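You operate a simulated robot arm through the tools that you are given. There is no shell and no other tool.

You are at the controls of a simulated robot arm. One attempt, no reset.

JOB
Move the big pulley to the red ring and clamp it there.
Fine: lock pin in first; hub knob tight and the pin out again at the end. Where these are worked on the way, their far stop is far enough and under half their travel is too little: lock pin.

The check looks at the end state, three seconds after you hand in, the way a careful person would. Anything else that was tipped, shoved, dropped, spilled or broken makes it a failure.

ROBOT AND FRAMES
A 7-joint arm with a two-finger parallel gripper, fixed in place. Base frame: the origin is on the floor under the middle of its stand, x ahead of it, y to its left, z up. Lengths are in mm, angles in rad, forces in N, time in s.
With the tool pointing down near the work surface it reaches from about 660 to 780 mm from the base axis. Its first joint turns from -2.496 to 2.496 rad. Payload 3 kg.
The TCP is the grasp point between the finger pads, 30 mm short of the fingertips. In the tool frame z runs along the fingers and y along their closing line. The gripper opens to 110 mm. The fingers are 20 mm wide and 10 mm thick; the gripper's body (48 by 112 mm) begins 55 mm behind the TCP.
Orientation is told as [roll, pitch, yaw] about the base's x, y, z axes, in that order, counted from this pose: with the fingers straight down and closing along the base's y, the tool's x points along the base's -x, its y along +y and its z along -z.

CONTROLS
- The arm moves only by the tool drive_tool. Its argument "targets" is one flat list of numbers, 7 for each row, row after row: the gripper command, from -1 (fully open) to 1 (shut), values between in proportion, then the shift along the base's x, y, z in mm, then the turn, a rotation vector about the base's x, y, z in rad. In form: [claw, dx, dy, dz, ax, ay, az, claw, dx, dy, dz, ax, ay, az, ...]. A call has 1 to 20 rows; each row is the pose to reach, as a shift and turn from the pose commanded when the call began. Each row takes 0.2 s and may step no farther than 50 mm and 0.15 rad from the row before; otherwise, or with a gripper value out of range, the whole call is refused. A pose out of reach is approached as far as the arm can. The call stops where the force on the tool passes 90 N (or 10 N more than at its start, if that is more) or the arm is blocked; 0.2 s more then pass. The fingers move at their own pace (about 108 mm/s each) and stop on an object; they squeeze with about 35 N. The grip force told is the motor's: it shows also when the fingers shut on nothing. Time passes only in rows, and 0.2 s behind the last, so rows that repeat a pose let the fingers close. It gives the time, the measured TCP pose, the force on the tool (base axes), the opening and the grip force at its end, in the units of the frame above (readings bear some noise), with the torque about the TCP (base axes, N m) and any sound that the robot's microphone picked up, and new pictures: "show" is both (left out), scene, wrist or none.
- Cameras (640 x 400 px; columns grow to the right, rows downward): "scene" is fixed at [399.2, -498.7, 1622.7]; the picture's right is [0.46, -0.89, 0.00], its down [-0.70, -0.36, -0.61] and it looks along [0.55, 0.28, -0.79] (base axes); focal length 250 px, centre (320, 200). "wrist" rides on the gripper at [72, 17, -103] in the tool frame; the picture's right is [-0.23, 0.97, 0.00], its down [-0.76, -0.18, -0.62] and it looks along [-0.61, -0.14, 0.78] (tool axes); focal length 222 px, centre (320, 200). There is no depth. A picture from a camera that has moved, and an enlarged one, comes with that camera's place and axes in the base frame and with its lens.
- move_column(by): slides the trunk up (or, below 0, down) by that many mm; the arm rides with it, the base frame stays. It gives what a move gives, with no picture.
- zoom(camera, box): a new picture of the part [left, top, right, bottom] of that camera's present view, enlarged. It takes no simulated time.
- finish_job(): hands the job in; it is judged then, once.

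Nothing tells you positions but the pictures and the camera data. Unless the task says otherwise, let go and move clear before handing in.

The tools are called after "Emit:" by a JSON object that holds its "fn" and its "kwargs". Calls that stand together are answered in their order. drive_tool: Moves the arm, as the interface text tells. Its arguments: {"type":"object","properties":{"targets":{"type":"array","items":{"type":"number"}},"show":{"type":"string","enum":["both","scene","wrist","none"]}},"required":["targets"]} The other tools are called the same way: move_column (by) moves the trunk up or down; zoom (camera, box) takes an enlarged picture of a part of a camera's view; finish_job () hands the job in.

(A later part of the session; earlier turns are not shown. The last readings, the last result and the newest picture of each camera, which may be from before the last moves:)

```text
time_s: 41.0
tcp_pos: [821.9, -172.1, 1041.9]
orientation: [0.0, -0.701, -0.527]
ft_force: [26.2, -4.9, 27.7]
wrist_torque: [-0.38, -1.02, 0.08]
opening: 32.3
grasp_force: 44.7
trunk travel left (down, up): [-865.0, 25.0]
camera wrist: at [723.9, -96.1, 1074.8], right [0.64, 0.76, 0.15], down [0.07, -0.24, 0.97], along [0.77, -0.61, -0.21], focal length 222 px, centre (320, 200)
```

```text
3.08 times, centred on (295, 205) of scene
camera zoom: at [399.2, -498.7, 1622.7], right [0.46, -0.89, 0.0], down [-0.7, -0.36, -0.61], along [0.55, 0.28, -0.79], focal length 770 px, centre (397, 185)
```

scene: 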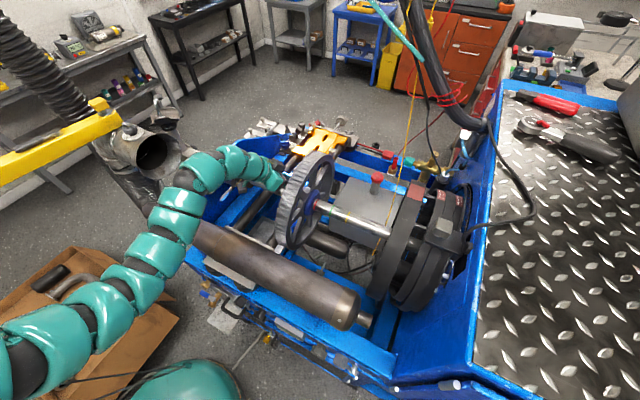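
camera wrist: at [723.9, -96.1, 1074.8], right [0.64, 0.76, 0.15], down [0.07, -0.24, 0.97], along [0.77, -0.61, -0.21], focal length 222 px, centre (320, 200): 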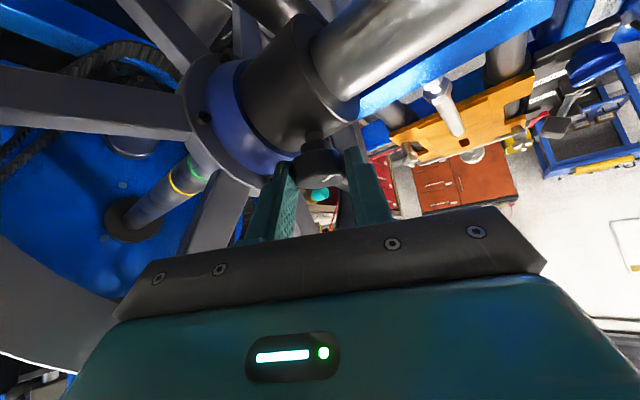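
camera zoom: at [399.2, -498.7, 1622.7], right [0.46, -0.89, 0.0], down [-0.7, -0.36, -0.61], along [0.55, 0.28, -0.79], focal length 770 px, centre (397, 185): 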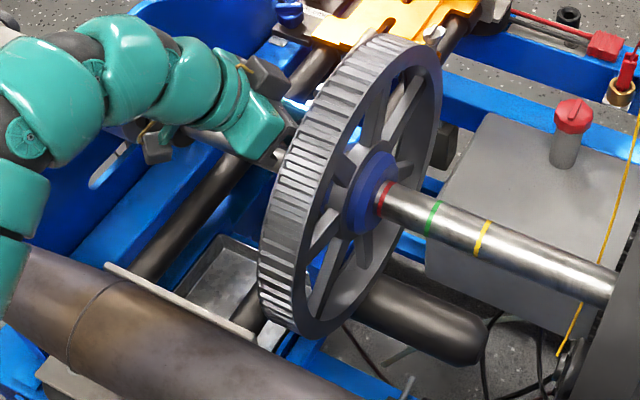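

The pulley is 88 mm left of its start; I place the near rod's edge at about y=-209 and the rim face at about y=-216. I'll relieve the side load and creep a few millimetres to see whether the travel stop is here.

Emit:
{"fn": "drive_tool", "kwargs": {"targets": [1, 1, 1, 0.8, 0, 0, 0, 1, 1.5, 2, 1.5, 0, 0, 0, 1, 1.5, 3, 1.5, 0, 0, 0, 1, 1.5, 4, 1.5, 0, 0, 0, 1, 1.5, 4, 1.5, 0, 0, 0], "show": "none"}}

Emit:
{"fn": "zoom", "kwargs": {"camera": "scene", "box": [270, 200, 330, 260]}}

Emit:
{"fn": "zoom", "kwargs": {"camera": "scene", "box": [305, 180, 345, 220]}}

```text
time_s: 42.2
tcp_pos: [821.6, -171.3, 1043.5]
orientation: [-0.002, -0.701, -0.527]
ft_force: [13.2, -21.5, 14.9]
wrist_torque: [-0.47, -0.3, -0.08]
opening: 32.3
grasp_force: 45.5
trunk travel left (down, up): [-865.0, 25.0]
```

```text
6.67 times, centred on (300, 230) of scene
camera zoom: at [399.2, -498.7, 1622.7], right [0.46, -0.89, 0.0], down [-0.7, -0.36, -0.61], along [0.55, 0.28, -0.79], focal length 1667 px, centre (453, 0)
```

zoom: 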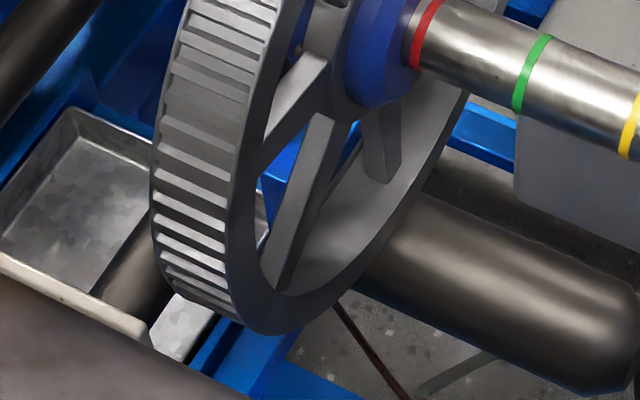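

```text
10.00 times, centred on (325, 200) of scene
camera zoom: at [399.2, -498.7, 1622.7], right [0.46, -0.89, 0.0], down [-0.7, -0.36, -0.61], along [0.55, 0.28, -0.79], focal length 2501 px, centre (270, 200)
```

zoom: 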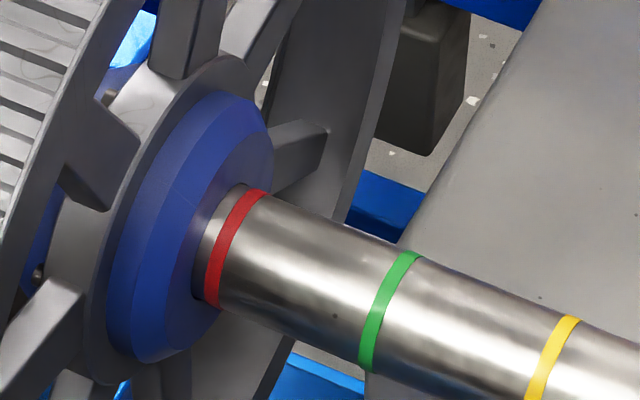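

The stop on this side is also here, about 89 mm left of the start, so travel spans roughly -65 to +90 mm around the start. I'll look around for any label that says how the pulley should sit relative to a ring.

Emit:
{"fn": "zoom", "kwargs": {"camera": "scene", "box": [395, 170, 475, 230]}}

Emit:
{"fn": "zoom", "kwargs": {"camera": "scene", "box": [180, 270, 300, 370]}}

Emit:
{"fn": "zoom", "kwargs": {"camera": "scene", "box": [280, 110, 360, 165]}}

Emit:
{"fn": "zoom", "kwargs": {"camera": "wrist", "box": [0, 60, 260, 240]}}

Emit:
{"fn": "zoom", "kwargs": {"camera": "wrist", "box": [340, 0, 640, 190]}}

```text
6.67 times, centred on (435, 200) of scene
camera zoom: at [399.2, -498.7, 1622.7], right [0.46, -0.89, 0.0], down [-0.7, -0.36, -0.61], along [0.55, 0.28, -0.79], focal length 1667 px, centre (-447, 200)
```

zoom: 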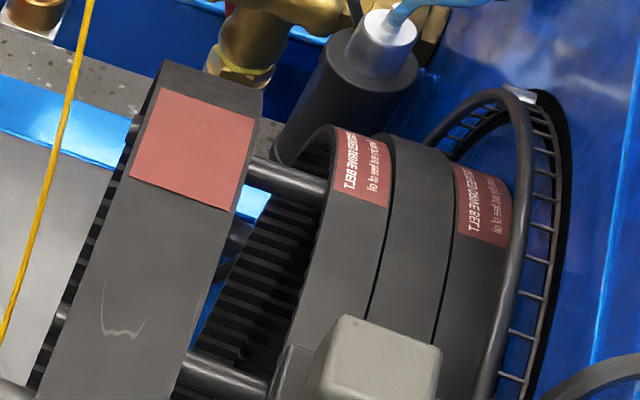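

```text
4.00 times, centred on (240, 320) of scene
camera zoom: at [399.2, -498.7, 1622.7], right [0.46, -0.89, 0.0], down [-0.7, -0.36, -0.61], along [0.55, 0.28, -0.79], focal length 1000 px, centre (640, -280)
```

zoom: 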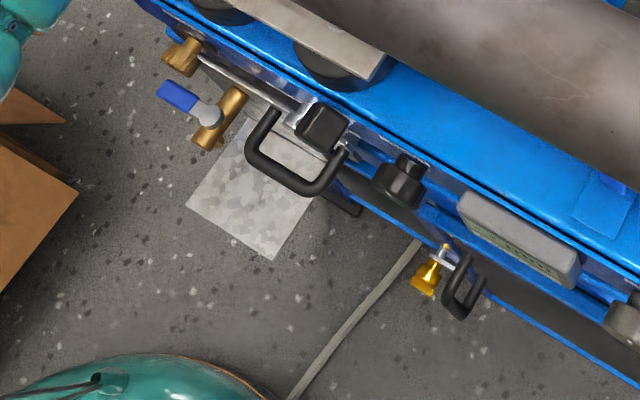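

```text
7.27 times, centred on (320, 138) of scene
camera zoom: at [399.2, -498.7, 1622.7], right [0.46, -0.89, 0.0], down [-0.7, -0.36, -0.61], along [0.55, 0.28, -0.79], focal length 1819 px, centre (320, 654)
```

zoom: 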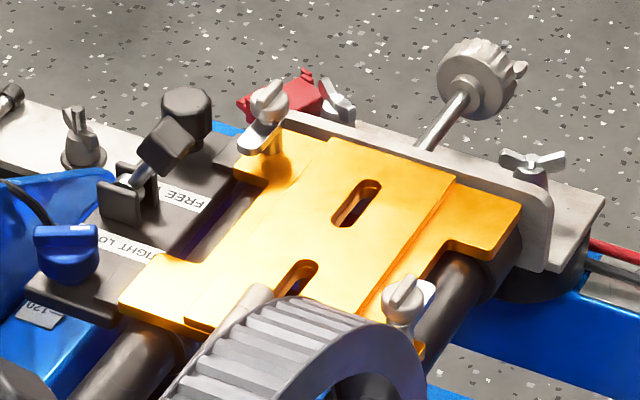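

```text
2.22 times, centred on (130, 150) of wrist
camera zoom: at [724.2, -95.5, 1074.9], right [0.64, 0.75, 0.14], down [0.07, -0.24, 0.97], along [0.76, -0.61, -0.21], focal length 494 px, centre (742, 311)
```

zoom: 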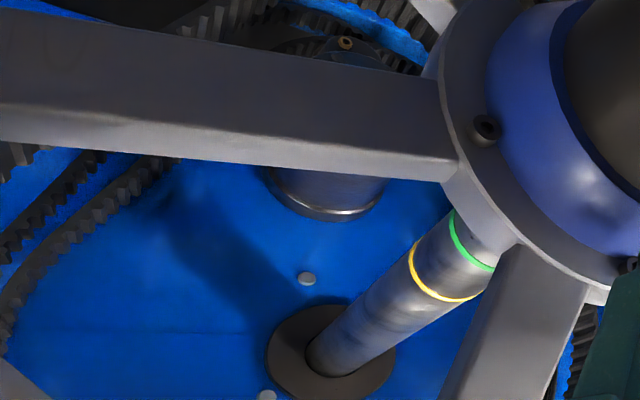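

```text
2.11 times, centred on (490, 95) of wrist
camera zoom: at [724.2, -95.5, 1074.9], right [0.64, 0.75, 0.14], down [0.07, -0.24, 0.97], along [0.76, -0.61, -0.21], focal length 468 px, centre (-38, 421)
```

zoom: 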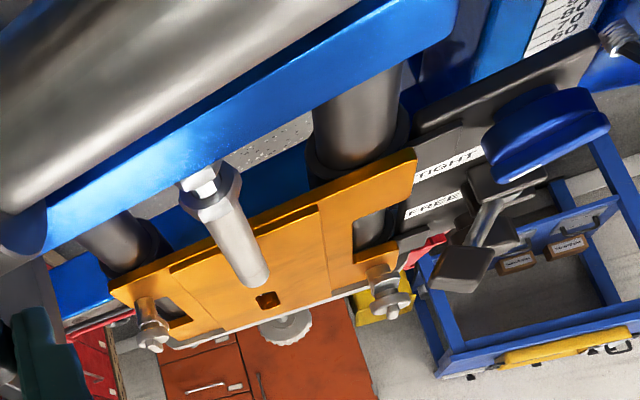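

No label explains it. Before deciding, I'll park the pulley with its hub face at the red ring, let go, and take a measuring view from above to see exactly how the pulley's mid-plane relates to the rings.

Emit:
{"fn": "drive_tool", "kwargs": {"targets": [1, 0, -4, 0, 0, 0, 0, 1, 0, -8, 0, 0, 0, 0, 1, 0, -11, 0, 0, 0, 0, 1, 0, -11, 0, 0, 0, 0], "show": "none"}}

Emit:
{"fn": "zoom", "kwargs": {"camera": "scene", "box": [305, 180, 345, 220]}}

```text
time_s: 43.2
tcp_pos: [822.0, -175.9, 1043.5]
orientation: [0.001, -0.696, -0.525]
ft_force: [-6.1, 4.1, 7.8]
wrist_torque: [0.91, 0.77, 0.03]
opening: 32.3
grasp_force: 44.7
trunk travel left (down, up): [-865.0, 25.0]
```

```text
10.00 times, centred on (325, 200) of scene
camera zoom: at [399.2, -498.7, 1622.7], right [0.46, -0.89, 0.0], down [-0.7, -0.36, -0.61], along [0.55, 0.28, -0.79], focal length 2501 px, centre (270, 200)
```

zoom: 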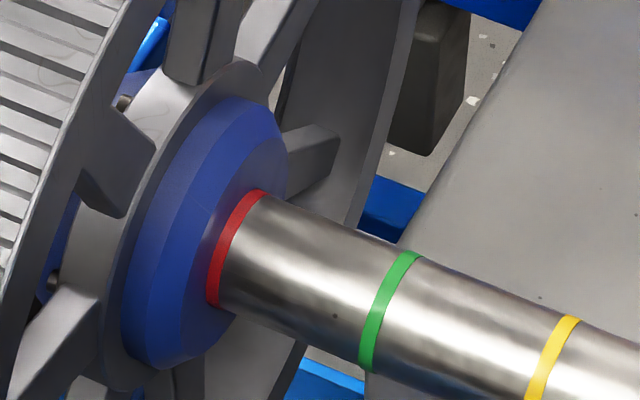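

The red ring now sits flush against the hub's face. I'll let go here, retreat and take the measuring view from above.

Emit:
{"fn": "drive_tool", "kwargs": {"targets": [0.2, 0, 0, 0, 0, 0, 0, 0.2, 0, 0, 0, 0, 0, 0, 0.1, -11, 6, 15, 0, 0, 0, 0.1, -22, 13, 31, 0, 0, 0, 0.1, -33, 19, 46, 0, 0, 0, 0.1, -40, 25, 76, 0, 0, 0, 0.1, -45, 30, 106, 0, 0, 0.12], "show": "none"}}

Emit:
{"fn": "zoom", "kwargs": {"camera": "scene", "box": [250, 110, 370, 210]}}

```text
time_s: 44.8
tcp_pos: [777.5, -148.1, 1150.4]
orientation: [0.001, -0.699, -0.407]
ft_force: [0.8, -0.7, 0.2]
wrist_torque: [0.0, -0.01, -0.01]
opening: 49.6
grasp_force: 0.2
trunk travel left (down, up): [-865.0, 25.0]
```

```text
4.00 times, centred on (310, 160) of scene
camera zoom: at [399.2, -498.7, 1622.7], right [0.46, -0.89, 0.0], down [-0.7, -0.36, -0.61], along [0.55, 0.28, -0.79], focal length 1000 px, centre (360, 360)
```

zoom: 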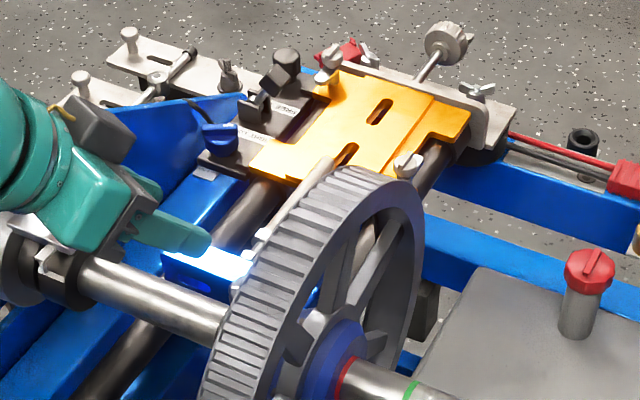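

The pulley stays put. I'll rise and unwind the tool's yaw and then its tilt to get back to the straight-down measuring pose.

Emit:
{"fn": "drive_tool", "kwargs": {"targets": [0.1, -10, 0, 40, 0, 0, 0.14, 0.1, -20, 0, 80, 0, 0, 0.28, 0.1, -30, 0, 120, 0, 0, 0.407, 0.1, -30, 0, 150, 0, 0, 0.407], "show": "none"}}

Emit:
{"fn": "drive_tool", "kwargs": {"targets": [0.1, -10, -15, 10, 0, 0.14, 0, 0.1, -20, -30, 20, 0, 0.28, 0, 0.1, -30, -60, 30, 0, 0.42, 0, 0.1, -40, -90, 30, 0, 0.56, 0, 0.1, -45, -110, 30, 0, 0.7, 0, 0.1, -45, -110, 30, 0, 0.7, 0], "show": "wrist"}}

```text
time_s: 45.8
tcp_pos: [746.3, -144.2, 1300.6]
orientation: [0.0, -0.702, 0.005]
ft_force: [0.3, 0.4, 0.5]
wrist_torque: [-0.01, 0.04, -0.02]
opening: 49.3
grasp_force: 0.1
trunk travel left (down, up): [-865.0, 25.0]
```

```text
time_s: 47.2
tcp_pos: [681.7, -248.0, 1250.6]
orientation: [-0.096, -0.439, 0.016]
ft_force: [0.7, 0.3, 0.2]
wrist_torque: [-0.02, 0.0, -0.01]
opening: 49.3
grasp_force: 0.0
out of reach, approached as far as the arm can: row 2, 3, 4, 5, 6
trunk travel left (down, up): [-865.0, 25.0]
camera wrist: at [571.9, -223.3, 1312.2], right [0.23, 0.97, 0.01], down [0.42, -0.11, 0.9], along [0.88, -0.2, -0.43], focal length 222 px, centre (320, 200)
```

wrist: 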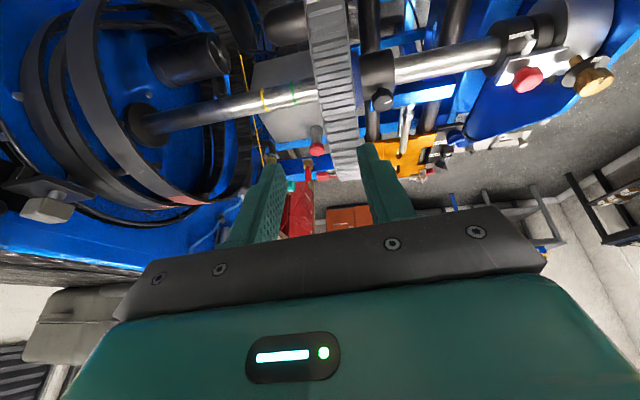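

The pose didn't quite reach straight down, but this view is close to edge-on to the rim and shows all the rings. I'll zoom in for measurement.

Emit:
{"fn": "zoom", "kwargs": {"camera": "wrist", "box": [240, 40, 400, 150]}}

Emit:
{"fn": "zoom", "kwargs": {"camera": "wrist", "box": [290, 0, 380, 60]}}

Emit:
{"fn": "zoom", "kwargs": {"camera": "wrist", "box": [300, 120, 390, 185]}}

```text
3.64 times, centred on (320, 95) of wrist
camera zoom: at [571.9, -223.3, 1312.2], right [0.23, 0.97, 0.01], down [0.42, -0.11, 0.9], along [0.88, -0.2, -0.43], focal length 808 px, centre (320, 582)
```

zoom: 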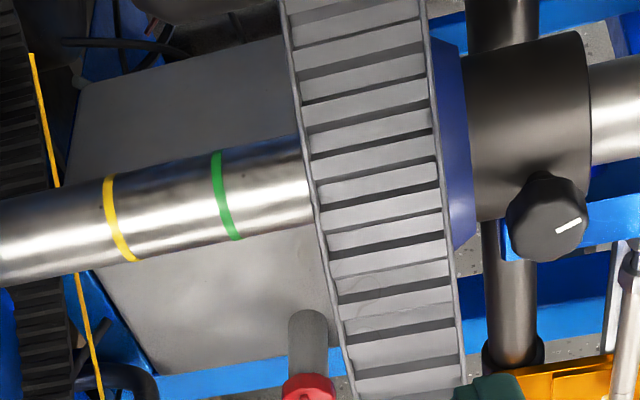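

```text
6.67 times, centred on (335, 30) of wrist
camera zoom: at [571.9, -223.3, 1312.2], right [0.23, 0.97, 0.01], down [0.42, -0.11, 0.9], along [0.88, -0.2, -0.43], focal length 1481 px, centre (220, 1333)
```

zoom: 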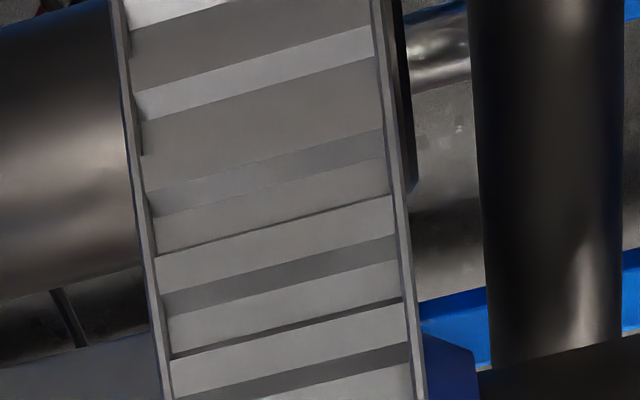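

```text
6.15 times, centred on (345, 152) of wrist
camera zoom: at [571.9, -223.3, 1312.2], right [0.23, 0.97, 0.01], down [0.42, -0.11, 0.9], along [0.88, -0.2, -0.43], focal length 1367 px, centre (166, 492)
```

zoom: 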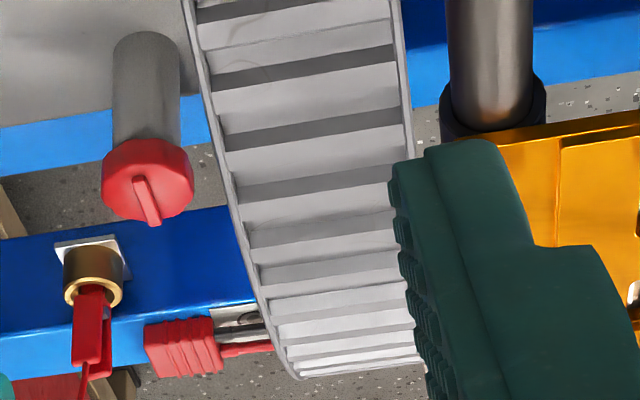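

This view lets me calibrate: the rim's left face is edge-on to the camera, at y≈-223.7. I'll shift the camera about 75 mm toward -y so the red and green rings are nearly edge-on too and compare them in the same frame.

Emit:
{"fn": "drive_tool", "kwargs": {"targets": [0.1, 0, -25, 0, 0, 0, 0, 0.1, 0, -50, 0, 0, 0, 0, 0.1, 0, -75, 0, 0, 0, 0, 0.1, 0, -75, 0, 0, 0, 0], "show": "wrist"}}

Emit:
{"fn": "zoom", "kwargs": {"camera": "wrist", "box": [270, 50, 430, 150]}}

```text
time_s: 48.2
tcp_pos: [687.0, -319.2, 1246.4]
orientation: [-0.099, -0.446, 0.017]
ft_force: [-1.1, 0.3, -0.5]
wrist_torque: [-0.01, 0.01, 0.01]
opening: 49.4
grasp_force: 0.2
out of reach, approached as far as the arm can: row 3, 4
trunk travel left (down, up): [-865.0, 25.0]
camera wrist: at [575.8, -295.5, 1305.2], right [0.23, 0.97, 0.01], down [0.42, -0.11, 0.9], along [0.88, -0.2, -0.43], focal length 222 px, centre (320, 200)
```

wrist: 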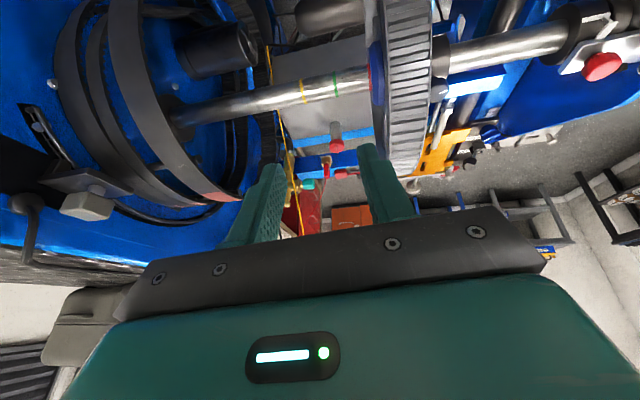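

```text
4.00 times, centred on (350, 100) of wrist
camera zoom: at [575.8, -295.5, 1305.2], right [0.23, 0.97, 0.01], down [0.42, -0.11, 0.9], along [0.88, -0.2, -0.43], focal length 888 px, centre (200, 600)
```

zoom: 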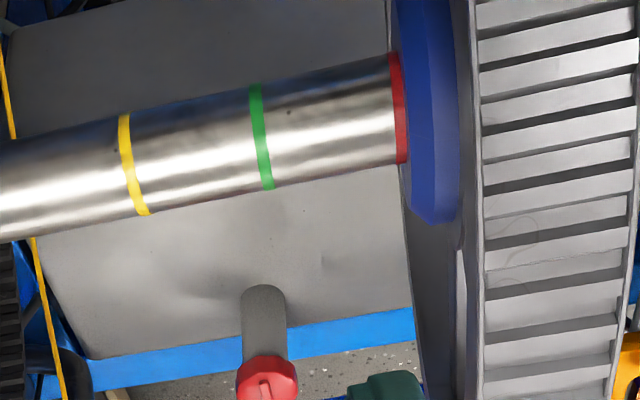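

This view is clean: red ring at y≈-270.5 flush on the hub face, green about -324.7, yellow about -378. I'll zoom on the rim's edges here to fix its mid-plane in the same frame.

Emit:
{"fn": "zoom", "kwargs": {"camera": "wrist", "box": [365, 45, 445, 95]}}

Emit:
{"fn": "zoom", "kwargs": {"camera": "wrist", "box": [360, 0, 440, 50]}}

Emit:
{"fn": "zoom", "kwargs": {"camera": "wrist", "box": [290, 55, 390, 120]}}

```text
8.00 times, centred on (405, 70) of wrist
camera zoom: at [575.8, -295.5, 1305.2], right [0.23, 0.97, 0.01], down [0.42, -0.11, 0.9], along [0.88, -0.2, -0.43], focal length 1777 px, centre (-360, 1240)
```

zoom: 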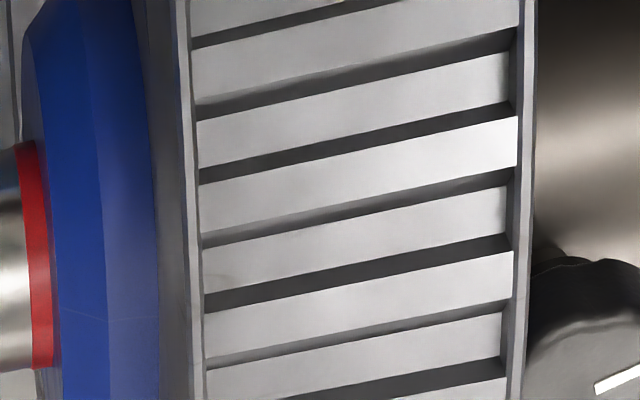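

```text
8.00 times, centred on (400, 25) of wrist
camera zoom: at [575.8, -295.5, 1305.2], right [0.23, 0.97, 0.01], down [0.42, -0.11, 0.9], along [0.88, -0.2, -0.43], focal length 1777 px, centre (-320, 1600)
```

zoom: 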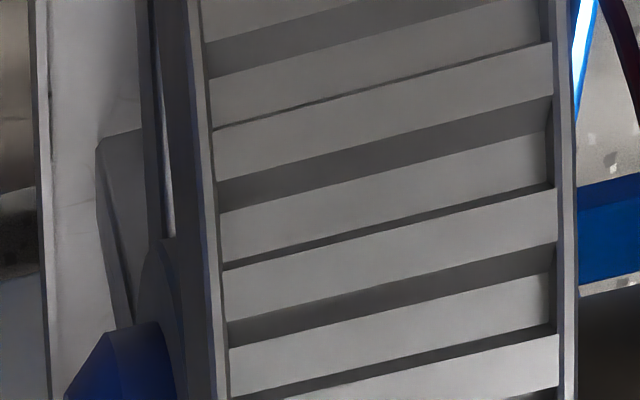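

```text
6.15 times, centred on (340, 88) of wrist
camera zoom: at [575.8, -295.5, 1305.2], right [0.23, 0.97, 0.01], down [0.42, -0.11, 0.9], along [0.88, -0.2, -0.43], focal length 1367 px, centre (197, 892)
```

zoom: 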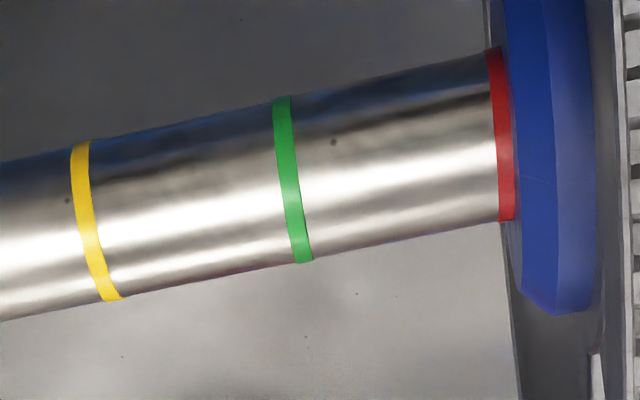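

Measured in one frame: hub face y≈-268.4, red ring centred at ≈-270.7, and it is the hub's end face that visibly meets the ring. A covered ring couldn't be checked by anyone, so I take "at the red ring" to mean the hub face against the ring, which is where it stands. Next I go back to the knob to clamp it.

Emit:
{"fn": "drive_tool", "kwargs": {"targets": [0.02, 15, 45, 10, 0.029, -0.085, 0.012, 0.02, 30, 90, 15, 0.057, -0.169, 0.025, 0.02, 45, 135, 15, 0.086, -0.254, 0.037, 0.02, 60, 170, 5, 0.086, -0.254, 0.037, 0.02, 75, 190, -10, 0.086, -0.254, 0.037, 0.02, 75, 190, -10, 0.086, -0.254, 0.037], "show": "wrist"}}

```text
time_s: 49.6
tcp_pos: [759.2, -132.2, 1233.4]
orientation: [0.006, -0.692, -0.001]
ft_force: [0.0, -0.5, -0.8]
wrist_torque: [0.02, -0.04, -0.02]
opening: 53.9
grasp_force: 0.0
trunk travel left (down, up): [-865.0, 25.0]
camera wrist: at [637.6, -116.1, 1266.1], right [0.17, 0.97, 0.15], down [0.19, -0.18, 0.97], along [0.97, -0.14, -0.21], focal length 222 px, centre (320, 200)
```

wrist: 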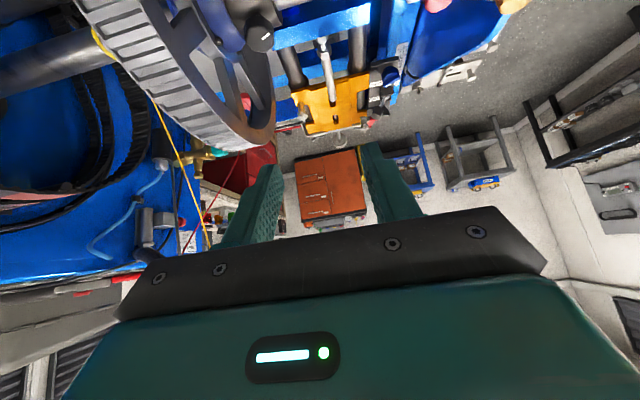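

The pose is good. I'll swing the tool to -0.5 rad azimuth and come down to a spot just short of the knob.

Emit:
{"fn": "drive_tool", "kwargs": {"targets": [0.02, 5, 0, -20, 0, 0, -0.13, 0.02, 10, -5, -45, 0, 0, -0.26, 0.02, 15, -12, -75, 0, 0, -0.39, 0.02, 20, -20, -110, 0, 0, -0.5, 0.02, 25, -25, -145, 0, 0, -0.5, 0.02, 25, -25, -145, 0, 0, -0.5], "show": "wrist"}}

Emit:
{"fn": "zoom", "kwargs": {"camera": "wrist", "box": [220, 0, 420, 130]}}

Emit:
{"fn": "zoom", "kwargs": {"camera": "scene", "box": [240, 120, 360, 220]}}

```text
time_s: 51.0
tcp_pos: [784.7, -154.2, 1089.8]
orientation: [0.005, -0.696, -0.501]
ft_force: [0.2, 0.5, -0.2]
wrist_torque: [0.0, 0.0, 0.0]
opening: 53.8
grasp_force: 0.1
trunk travel left (down, up): [-865.0, 25.0]
camera wrist: at [683.9, -82.1, 1122.1], right [0.62, 0.77, 0.15], down [0.08, -0.25, 0.97], along [0.78, -0.59, -0.21], focal length 222 px, centre (320, 200)
```

wrist: 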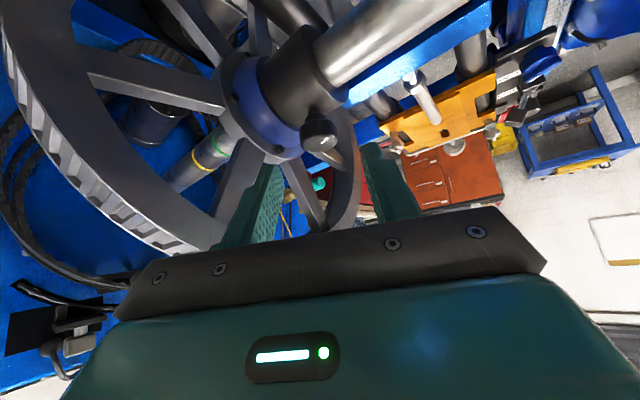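

```text
3.08 times, centred on (320, 65) of wrist
camera zoom: at [683.9, -82.1, 1122.1], right [0.62, 0.77, 0.15], down [0.08, -0.25, 0.97], along [0.78, -0.59, -0.21], focal length 684 px, centre (320, 615)
```

zoom: 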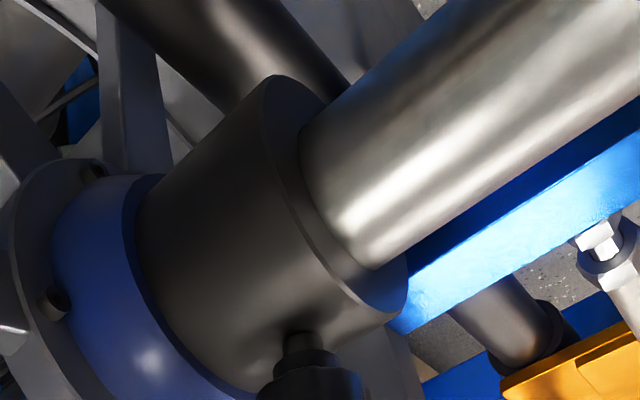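

```text
4.00 times, centred on (300, 170) of scene
camera zoom: at [399.2, -498.7, 1622.7], right [0.46, -0.89, 0.0], down [-0.7, -0.36, -0.61], along [0.55, 0.28, -0.79], focal length 1000 px, centre (400, 320)
```

zoom: 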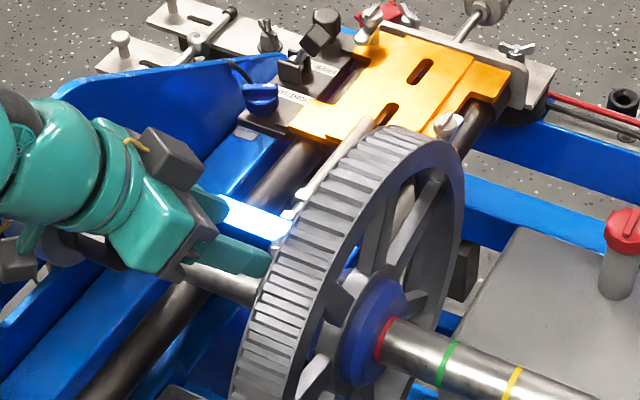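

The knob reads at about (830, -182.5, 1027.5). I'll narrow the opening to 44 mm to clear the hub flange and advance onto it.

Emit:
{"fn": "drive_tool", "kwargs": {"targets": [0.2, 0, 0, 0, 0, 0, 0, 0.2, 12, -7, -15, 0, 0, 0, 0.2, 24, -14, -30, 0, 0, 0, 0.2, 31, -18, -39, 0, 0, 0, 0.2, 37, -22, -46, 0, 0, 0, 0.2, 37, -22, -46, 0, 0, 0], "show": "none"}}

Emit:
{"fn": "zoom", "kwargs": {"camera": "wrist", "box": [220, 60, 420, 190]}}

Emit:
{"fn": "zoom", "kwargs": {"camera": "scene", "box": [305, 175, 345, 215]}}

```text
time_s: 52.4
tcp_pos: [820.4, -177.4, 1043.2]
orientation: [0.006, -0.691, -0.501]
ft_force: [0.3, 0.2, -0.6]
wrist_torque: [-0.01, 0.02, -0.03]
opening: 44.1
grasp_force: 0.0
trunk travel left (down, up): [-865.0, 25.0]
```

```text
3.08 times, centred on (320, 125) of wrist
camera zoom: at [721.3, -105.2, 1076.3], right [0.62, 0.77, 0.15], down [0.08, -0.25, 0.97], along [0.78, -0.59, -0.21], focal length 684 px, centre (320, 431)
```

zoom: 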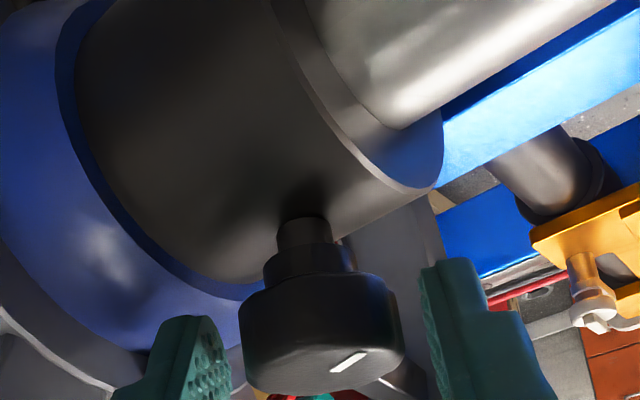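

```text
10.00 times, centred on (325, 195) of scene
camera zoom: at [399.2, -498.7, 1622.7], right [0.46, -0.89, 0.0], down [-0.7, -0.36, -0.61], along [0.55, 0.28, -0.79], focal length 2501 px, centre (270, 250)
```

zoom: 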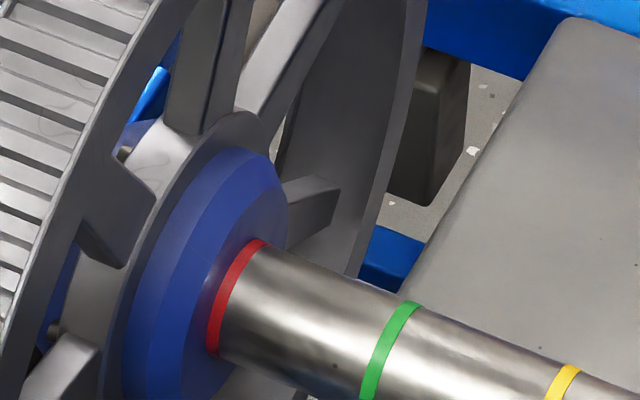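

The fingers straddle the knob evenly and the ring is flush at the hub face. I'll close and make the first tightening stroke, clockwise from above.

Emit:
{"fn": "drive_tool", "kwargs": {"targets": [1, 0, 0, 0, 0, 0, 0, 1, 0, 0, 0, 0, 0, 0, 1, 0.8, 1.2, 0, 0, 0, -0.12, 1, 1.8, 2.3, 0, 0, 0, -0.24, 1, 2.9, 3.2, 0, 0, 0, -0.36, 1, 4.1, 4.1, 0, 0, 0, -0.48, 1, 4.9, 4.5, 0, 0, 0, -0.56], "show": "none"}}

Emit:
{"fn": "zoom", "kwargs": {"camera": "wrist", "box": [220, 60, 420, 190]}}

Emit:
{"fn": "zoom", "kwargs": {"camera": "scene", "box": [305, 175, 345, 215]}}

```text
time_s: 54.0
tcp_pos: [825.4, -174.4, 1044.2]
orientation: [0.004, -0.692, -1.064]
ft_force: [-4.2, -0.3, 1.6]
wrist_torque: [-0.02, 0.77, -0.05]
opening: 32.4
grasp_force: 45.2
trunk travel left (down, up): [-865.0, 25.0]
```

```text
3.08 times, centred on (320, 125) of wrist
camera zoom: at [779.6, -60.4, 1076.3], right [0.94, 0.32, 0.15], down [-0.07, -0.25, 0.97], along [0.35, -0.91, -0.21], focal length 684 px, centre (320, 431)
```

zoom: 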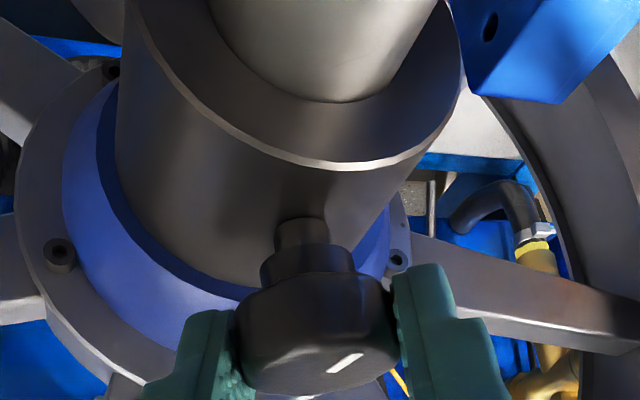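

```text
10.00 times, centred on (325, 195) of scene
camera zoom: at [399.2, -498.7, 1622.7], right [0.46, -0.89, 0.0], down [-0.7, -0.36, -0.61], along [0.55, 0.28, -0.79], focal length 2501 px, centre (270, 250)
```

zoom: 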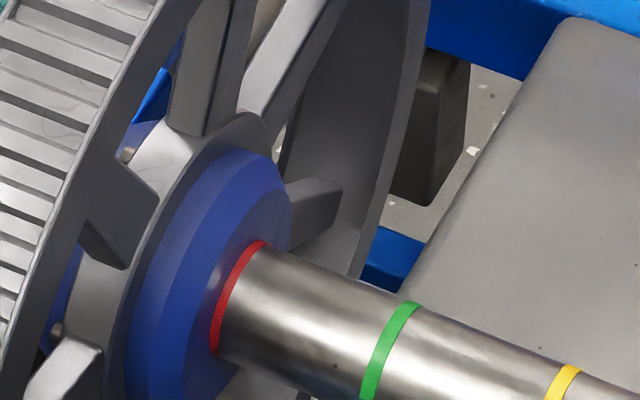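

The knob is turning back; the pulley shifted about 2 mm toward -y, so I'll correct by 1 mm. I'll release, swing back, regrip and do the second tightening stroke.

Emit:
{"fn": "drive_tool", "kwargs": {"targets": [0.2, 0, 0, 0, 0, 0, 0, 0.2, -1.2, -0.7, 0, 0, 0, 0.12, 0.2, -2.4, -1.6, 0, 0, 0, 0.24, 0.2, -3.4, -2.6, 0, 0, 0, 0.36, 0.2, -4.4, -3.7, 0, 0, 0, 0.48, 0.2, -4.9, -4.5, 0, 0, 0, 0.56, 0.2, -4.9, -3.5, 0, 0, 0, 0.56, 1, -4.9, -3.5, 0, 0, 0, 0.56, 1, -4.9, -3.5, 0, 0, 0, 0.56, 1, -4.1, -2.3, 0, 0, 0, 0.44, 1, -3.1, -1.3, 0, 0, 0, 0.32, 1, -2.0, -0.3, 0, 0, 0, 0.2, 1, -0.8, 0.5, 0, 0, 0, 0.08, 1, 0, 1, 0, 0, 0, 0], "show": "none"}}

Emit:
{"fn": "zoom", "kwargs": {"camera": "wrist", "box": [220, 60, 420, 190]}}

Emit:
{"fn": "zoom", "kwargs": {"camera": "scene", "box": [305, 175, 345, 215]}}

```text
time_s: 57.0
tcp_pos: [825.1, -174.0, 1043.7]
orientation: [0.005, -0.693, -1.063]
ft_force: [1.1, -8.5, 9.9]
wrist_torque: [-0.28, 0.46, -0.05]
opening: 32.2
grasp_force: 44.8
trunk travel left (down, up): [-865.0, 25.0]
```

```text
3.08 times, centred on (320, 125) of wrist
camera zoom: at [779.4, -60.4, 1076.5], right [0.93, 0.32, 0.15], down [-0.07, -0.25, 0.97], along [0.35, -0.91, -0.21], focal length 684 px, centre (320, 431)
```

zoom: 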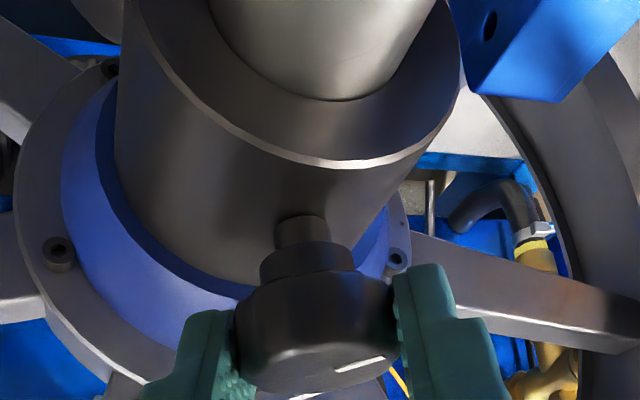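

```text
10.00 times, centred on (325, 195) of scene
camera zoom: at [399.2, -498.7, 1622.7], right [0.46, -0.89, 0.0], down [-0.7, -0.36, -0.61], along [0.55, 0.28, -0.79], focal length 2501 px, centre (270, 250)
```

zoom: 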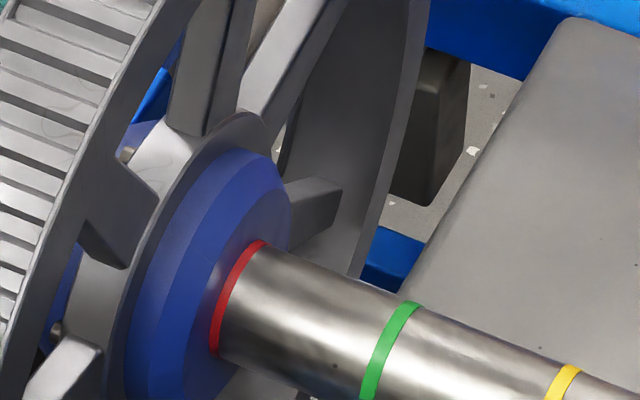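

The pulley is now gripping the shaft with the ring about half showing at the hub face. I'll do the third tightening stroke and watch for the torque to rise.

Emit:
{"fn": "drive_tool", "kwargs": {"targets": [1, 0, 0, 0, 0, 0, 0, 0.2, 0, 0, 0, 0, 0, 0, 0.2, -1.2, -0.7, 0, 0, 0, 0.12, 0.2, -2.4, -1.6, 0, 0, 0, 0.24, 0.2, -3.4, -2.6, 0, 0, 0, 0.36, 0.2, -4.4, -3.7, 0, 0, 0, 0.48, 0.2, -4.9, -4.5, 0, 0, 0, 0.56, 0.2, -4.9, -4.5, 0, 0, 0, 0.56, 1, -4.9, -4.5, 0, 0, 0, 0.56, 1, -4.9, -4.5, 0, 0, 0, 0.56, 1, -4.1, -3.3, 0, 0, 0, 0.44, 1, -3.1, -2.3, 0, 0, 0, 0.32, 1, -2.0, -1.3, 0, 0, 0, 0.2, 1, -0.8, -0.5, 0, 0, 0, 0.08, 1, 0, 0, 0, 0, 0, 0], "show": "none"}}

Emit:
{"fn": "zoom", "kwargs": {"camera": "wrist", "box": [220, 60, 420, 190]}}

Emit:
{"fn": "zoom", "kwargs": {"camera": "scene", "box": [305, 175, 345, 215]}}

```text
time_s: 60.2
tcp_pos: [824.9, -175.3, 1044.5]
orientation: [0.006, -0.695, -1.063]
ft_force: [-0.7, -8.2, 9.0]
wrist_torque: [0.07, 0.5, -0.03]
opening: 32.0
grasp_force: 45.9
trunk travel left (down, up): [-865.0, 25.0]
```

```text
3.08 times, centred on (320, 125) of wrist
camera zoom: at [779.6, -60.7, 1076.5], right [0.93, 0.32, 0.15], down [-0.07, -0.25, 0.97], along [0.35, -0.91, -0.21], focal length 684 px, centre (320, 431)
```

zoom: 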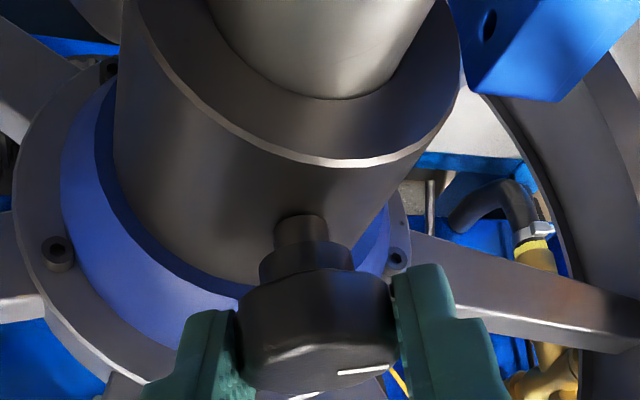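

```text
10.00 times, centred on (325, 195) of scene
camera zoom: at [399.2, -498.7, 1622.7], right [0.46, -0.89, 0.0], down [-0.7, -0.36, -0.61], along [0.55, 0.28, -0.79], focal length 2501 px, centre (270, 250)
```

zoom: 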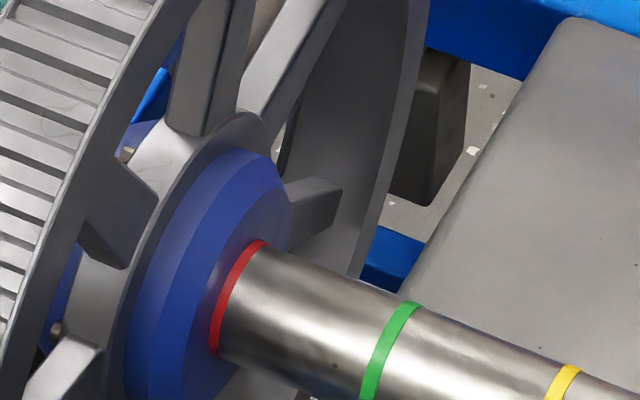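

The knob's mark is back to about its original direction, yet torque is still low, so I'll test for more. I'll swing back, regrip and turn a bit further while reading the torque.

Emit:
{"fn": "drive_tool", "kwargs": {"targets": [0.2, 0, 0, 0, 0, 0, 0, 0.2, -1.2, -0.7, 0, 0, 0, 0.12, 0.2, -2.4, -1.6, 0, 0, 0, 0.24, 0.2, -3.4, -2.6, 0, 0, 0, 0.36, 0.2, -4.4, -3.7, 0, 0, 0, 0.48, 0.2, -4.9, -4.5, 0, 0, 0, 0.56, 0.2, -4.9, -4.5, 0, 0, 0, 0.56, 1, -4.9, -4.5, 0, 0, 0, 0.56, 1, -4.9, -4.5, 0, 0, 0, 0.56, 1, -4.5, -3.9, 0, 0, 0, 0.5, 1, -4.1, -3.3, 0, 0, 0, 0.44], "show": "none"}}

Emit:
{"fn": "zoom", "kwargs": {"camera": "wrist", "box": [220, 60, 420, 190]}}

```text
time_s: 62.6
tcp_pos: [822.0, -175.0, 1044.8]
orientation: [0.004, -0.694, -0.623]
ft_force: [-1.7, -1.6, 6.8]
wrist_torque: [-0.16, 0.21, -0.01]
opening: 31.8
grasp_force: 45.1
trunk travel left (down, up): [-865.0, 25.0]
```

```text
3.08 times, centred on (320, 125) of wrist
camera zoom: at [731.5, -92.8, 1076.8], right [0.71, 0.69, 0.15], down [0.05, -0.26, 0.97], along [0.71, -0.68, -0.21], focal length 684 px, centre (320, 431)
```

zoom: 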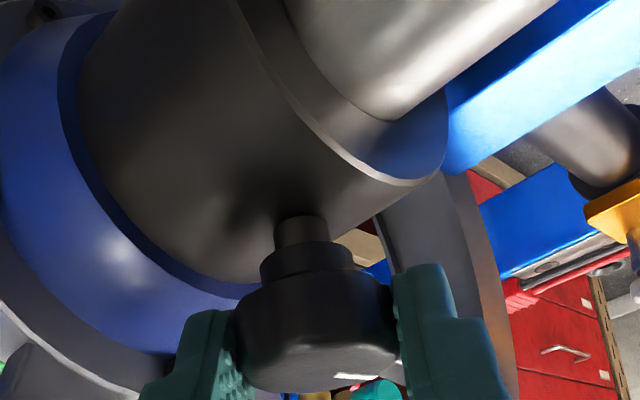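

There's still no torque rise. I'll keep turning clockwise and compare the mark's place relative to the fingers to see if the knob still follows.

Emit:
{"fn": "drive_tool", "kwargs": {"targets": [1, 0.5, 0.5, 0, 0, 0, -0.06, 1, 1.0, 1.0, 0, 0, 0, -0.12, 1, 1.5, 1.5, 0, 0, 0, -0.18, 1, 2.1, 2.0, 0, 0, 0, -0.24], "show": "none"}}

Emit:
{"fn": "zoom", "kwargs": {"camera": "wrist", "box": [220, 60, 420, 190]}}

```text
time_s: 63.6
tcp_pos: [823.8, -175.4, 1043.3]
orientation: [0.003, -0.695, -0.862]
ft_force: [-0.6, -3.5, 6.3]
wrist_torque: [-0.01, 0.32, 0.62]
opening: 32.6
grasp_force: 45.4
trunk travel left (down, up): [-865.0, 25.0]
```

```text
3.08 times, centred on (320, 125) of wrist
camera zoom: at [755.7, -72.4, 1076.6], right [0.85, 0.5, 0.15], down [-0.02, -0.26, 0.97], along [0.53, -0.82, -0.21], focal length 684 px, centre (320, 431)
```

zoom: 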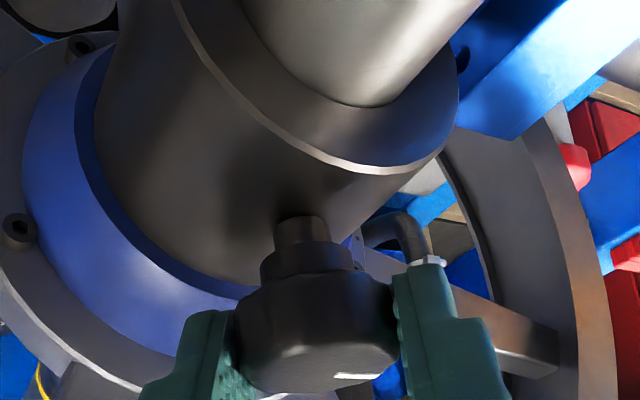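

Torque has jumped to 0.62 N·m, so the knob is coming up tight. I'll turn a little more, in small steps, until it stops.

Emit:
{"fn": "drive_tool", "kwargs": {"targets": [1, 0.4, 0.3, 0, 0, 0, -0.05, 1, 0.8, 0.6, 0, 0, 0, -0.1], "show": "none"}}

Emit:
{"fn": "zoom", "kwargs": {"camera": "wrist", "box": [220, 60, 420, 190]}}

Emit:
{"fn": "zoom", "kwargs": {"camera": "scene", "box": [305, 175, 345, 215]}}

```text
time_s: 64.2
tcp_pos: [823.0, -174.9, 1043.6]
orientation: [0.006, -0.692, -0.962]
ft_force: [0.6, -4.1, 7.5]
wrist_torque: [0.09, 0.38, 0.48]
opening: 32.6
grasp_force: 44.7
trunk travel left (down, up): [-865.0, 25.0]
```

```text
3.08 times, centred on (320, 125) of wrist
camera zoom: at [766.9, -65.1, 1076.5], right [0.9, 0.42, 0.15], down [-0.04, -0.26, 0.97], along [0.44, -0.87, -0.21], focal length 684 px, centre (320, 431)
```

zoom: 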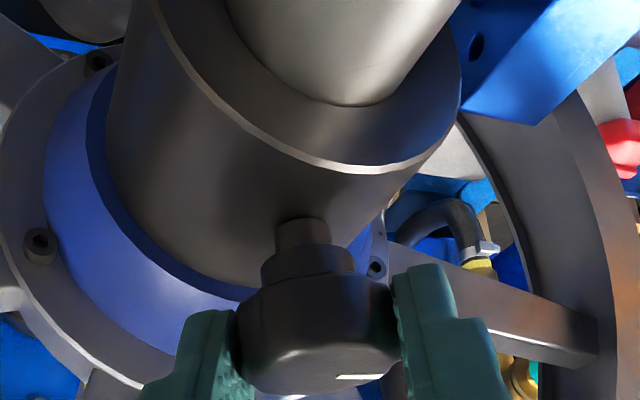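

```text
10.00 times, centred on (325, 195) of scene
camera zoom: at [399.2, -498.7, 1622.7], right [0.46, -0.89, 0.0], down [-0.7, -0.36, -0.61], along [0.55, 0.28, -0.79], focal length 2501 px, centre (270, 250)
```

zoom: 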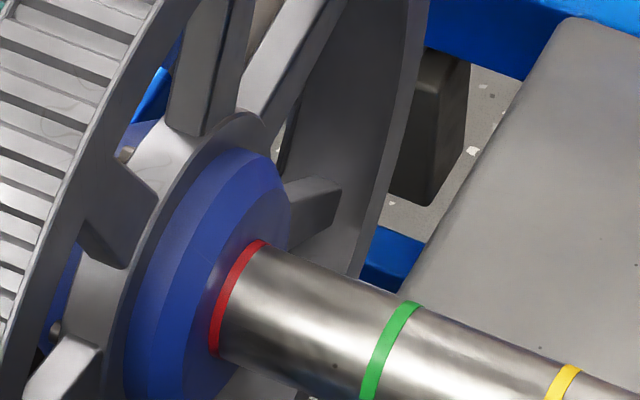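

The knob still follows with firm resistance of about 0.5 N·m. By its mark it is still slightly short of its original angle, so I'll continue turning.

Emit:
{"fn": "drive_tool", "kwargs": {"targets": [1, 0.4, 0.3, 0, 0, 0, -0.05, 1, 0.8, 0.6, 0, 0, 0, -0.1], "show": "none"}}

Emit:
{"fn": "zoom", "kwargs": {"camera": "wrist", "box": [270, 110, 370, 175]}}

```text
time_s: 64.8
tcp_pos: [824.2, -174.0, 1043.0]
orientation: [0.006, -0.693, -1.062]
ft_force: [-2.3, -5.4, 8.6]
wrist_torque: [0.11, 0.19, 0.4]
opening: 32.3
grasp_force: 44.5
trunk travel left (down, up): [-865.0, 25.0]
```

```text
6.15 times, centred on (320, 142) of wrist
camera zoom: at [778.6, -59.2, 1076.3], right [0.93, 0.33, 0.15], down [-0.07, -0.25, 0.97], along [0.35, -0.91, -0.21], focal length 1367 px, centre (320, 554)
```

zoom: 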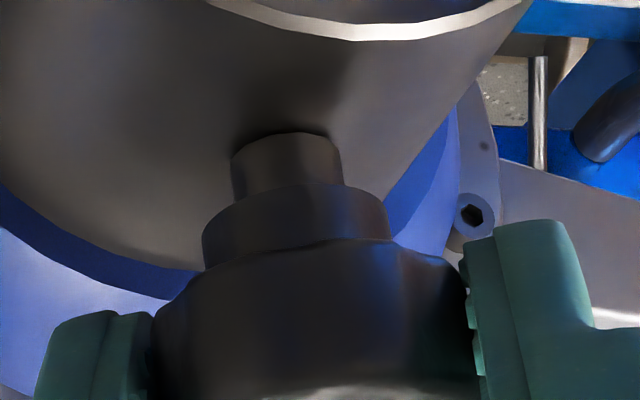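

I'll zoom on the knob's top to read the mark precisely.

Emit:
{"fn": "zoom", "kwargs": {"camera": "wrist", "box": [270, 140, 370, 205]}}

Emit:
{"fn": "zoom", "kwargs": {"camera": "scene", "box": [280, 150, 320, 190]}}

```text
6.15 times, centred on (320, 172) of wrist
camera zoom: at [778.6, -59.2, 1076.3], right [0.93, 0.33, 0.15], down [-0.07, -0.25, 0.97], along [0.35, -0.91, -0.21], focal length 1367 px, centre (320, 369)
```

zoom: 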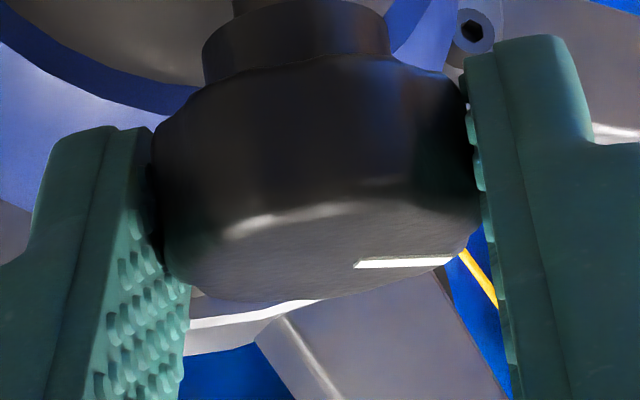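

```text
10.00 times, centred on (300, 170) of scene
camera zoom: at [399.2, -498.7, 1622.7], right [0.46, -0.89, 0.0], down [-0.7, -0.36, -0.61], along [0.55, 0.28, -0.79], focal length 2501 px, centre (520, 500)
```

zoom: 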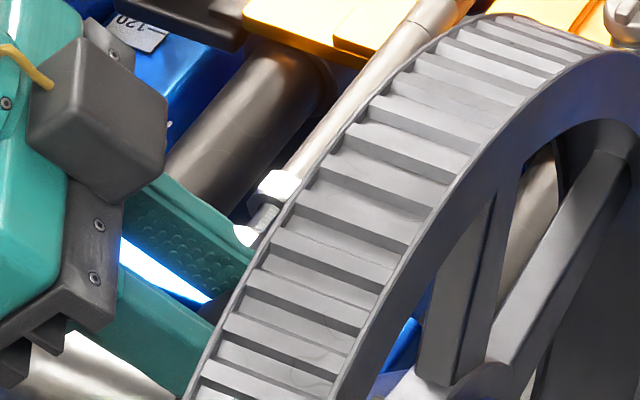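

The mark is now within a few hundredths of its original angle, with resistance around 0.4 N·m. I'll take one more bite to make sure it's at its tight stop.

Emit:
{"fn": "drive_tool", "kwargs": {"targets": [0.2, 0, 0, 0, 0, 0, 0, 0.2, -1.2, -0.7, 0, 0, 0, 0.12, 0.2, -2.4, -1.6, 0, 0, 0, 0.24, 0.2, -3.4, -2.6, 0, 0, 0, 0.36, 0.2, -4.4, -3.7, 0, 0, 0, 0.48, 0.2, -4.9, -4.5, 0, 0, 0, 0.54, 0.2, -4.9, -4.5, 0, 0, 0, 0.54, 1, -4.9, -4.5, 0, 0, 0, 0.54, 1, -4.9, -4.5, 0, 0, 0, 0.54], "show": "none"}}

Emit:
{"fn": "zoom", "kwargs": {"camera": "wrist", "box": [270, 140, 370, 205]}}

Emit:
{"fn": "drive_tool", "kwargs": {"targets": [1, 0.4, 0.6, 0, 0, 0, -0.06, 1, 0.8, 1.2, 0, 0, 0, -0.12, 1, 1.3, 1.7, 0, 0, 0, -0.18], "show": "none"}}

Emit:
{"fn": "zoom", "kwargs": {"camera": "wrist", "box": [270, 140, 370, 205]}}

```text
time_s: 66.8
tcp_pos: [822.9, -177.0, 1043.3]
orientation: [0.005, -0.695, -0.521]
ft_force: [2.1, 1.0, 1.7]
wrist_torque: [0.06, -0.1, 0.03]
opening: 32.4
grasp_force: 45.0
trunk travel left (down, up): [-865.0, 25.0]
```

```text
6.15 times, centred on (320, 172) of wrist
camera zoom: at [722.8, -103.1, 1076.0], right [0.63, 0.76, 0.15], down [0.07, -0.25, 0.97], along [0.77, -0.6, -0.21], focal length 1367 px, centre (320, 369)
```

zoom: 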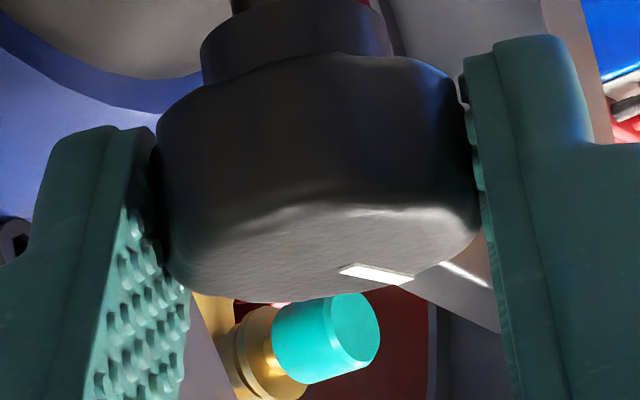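

```text
time_s: 67.6
tcp_pos: [822.6, -174.8, 1042.3]
orientation: [0.005, -0.693, -0.702]
ft_force: [1.2, -2.1, 4.9]
wrist_torque: [0.05, 0.21, 0.48]
opening: 32.5
grasp_force: 45.4
trunk travel left (down, up): [-865.0, 25.0]
```

```text
6.15 times, centred on (320, 172) of wrist
camera zoom: at [739.0, -85.1, 1076.0], right [0.76, 0.63, 0.15], down [0.03, -0.26, 0.97], along [0.65, -0.73, -0.21], focal length 1367 px, centre (320, 369)
```

zoom: 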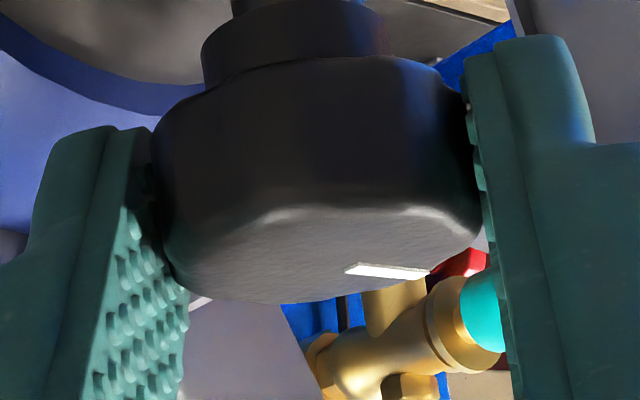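

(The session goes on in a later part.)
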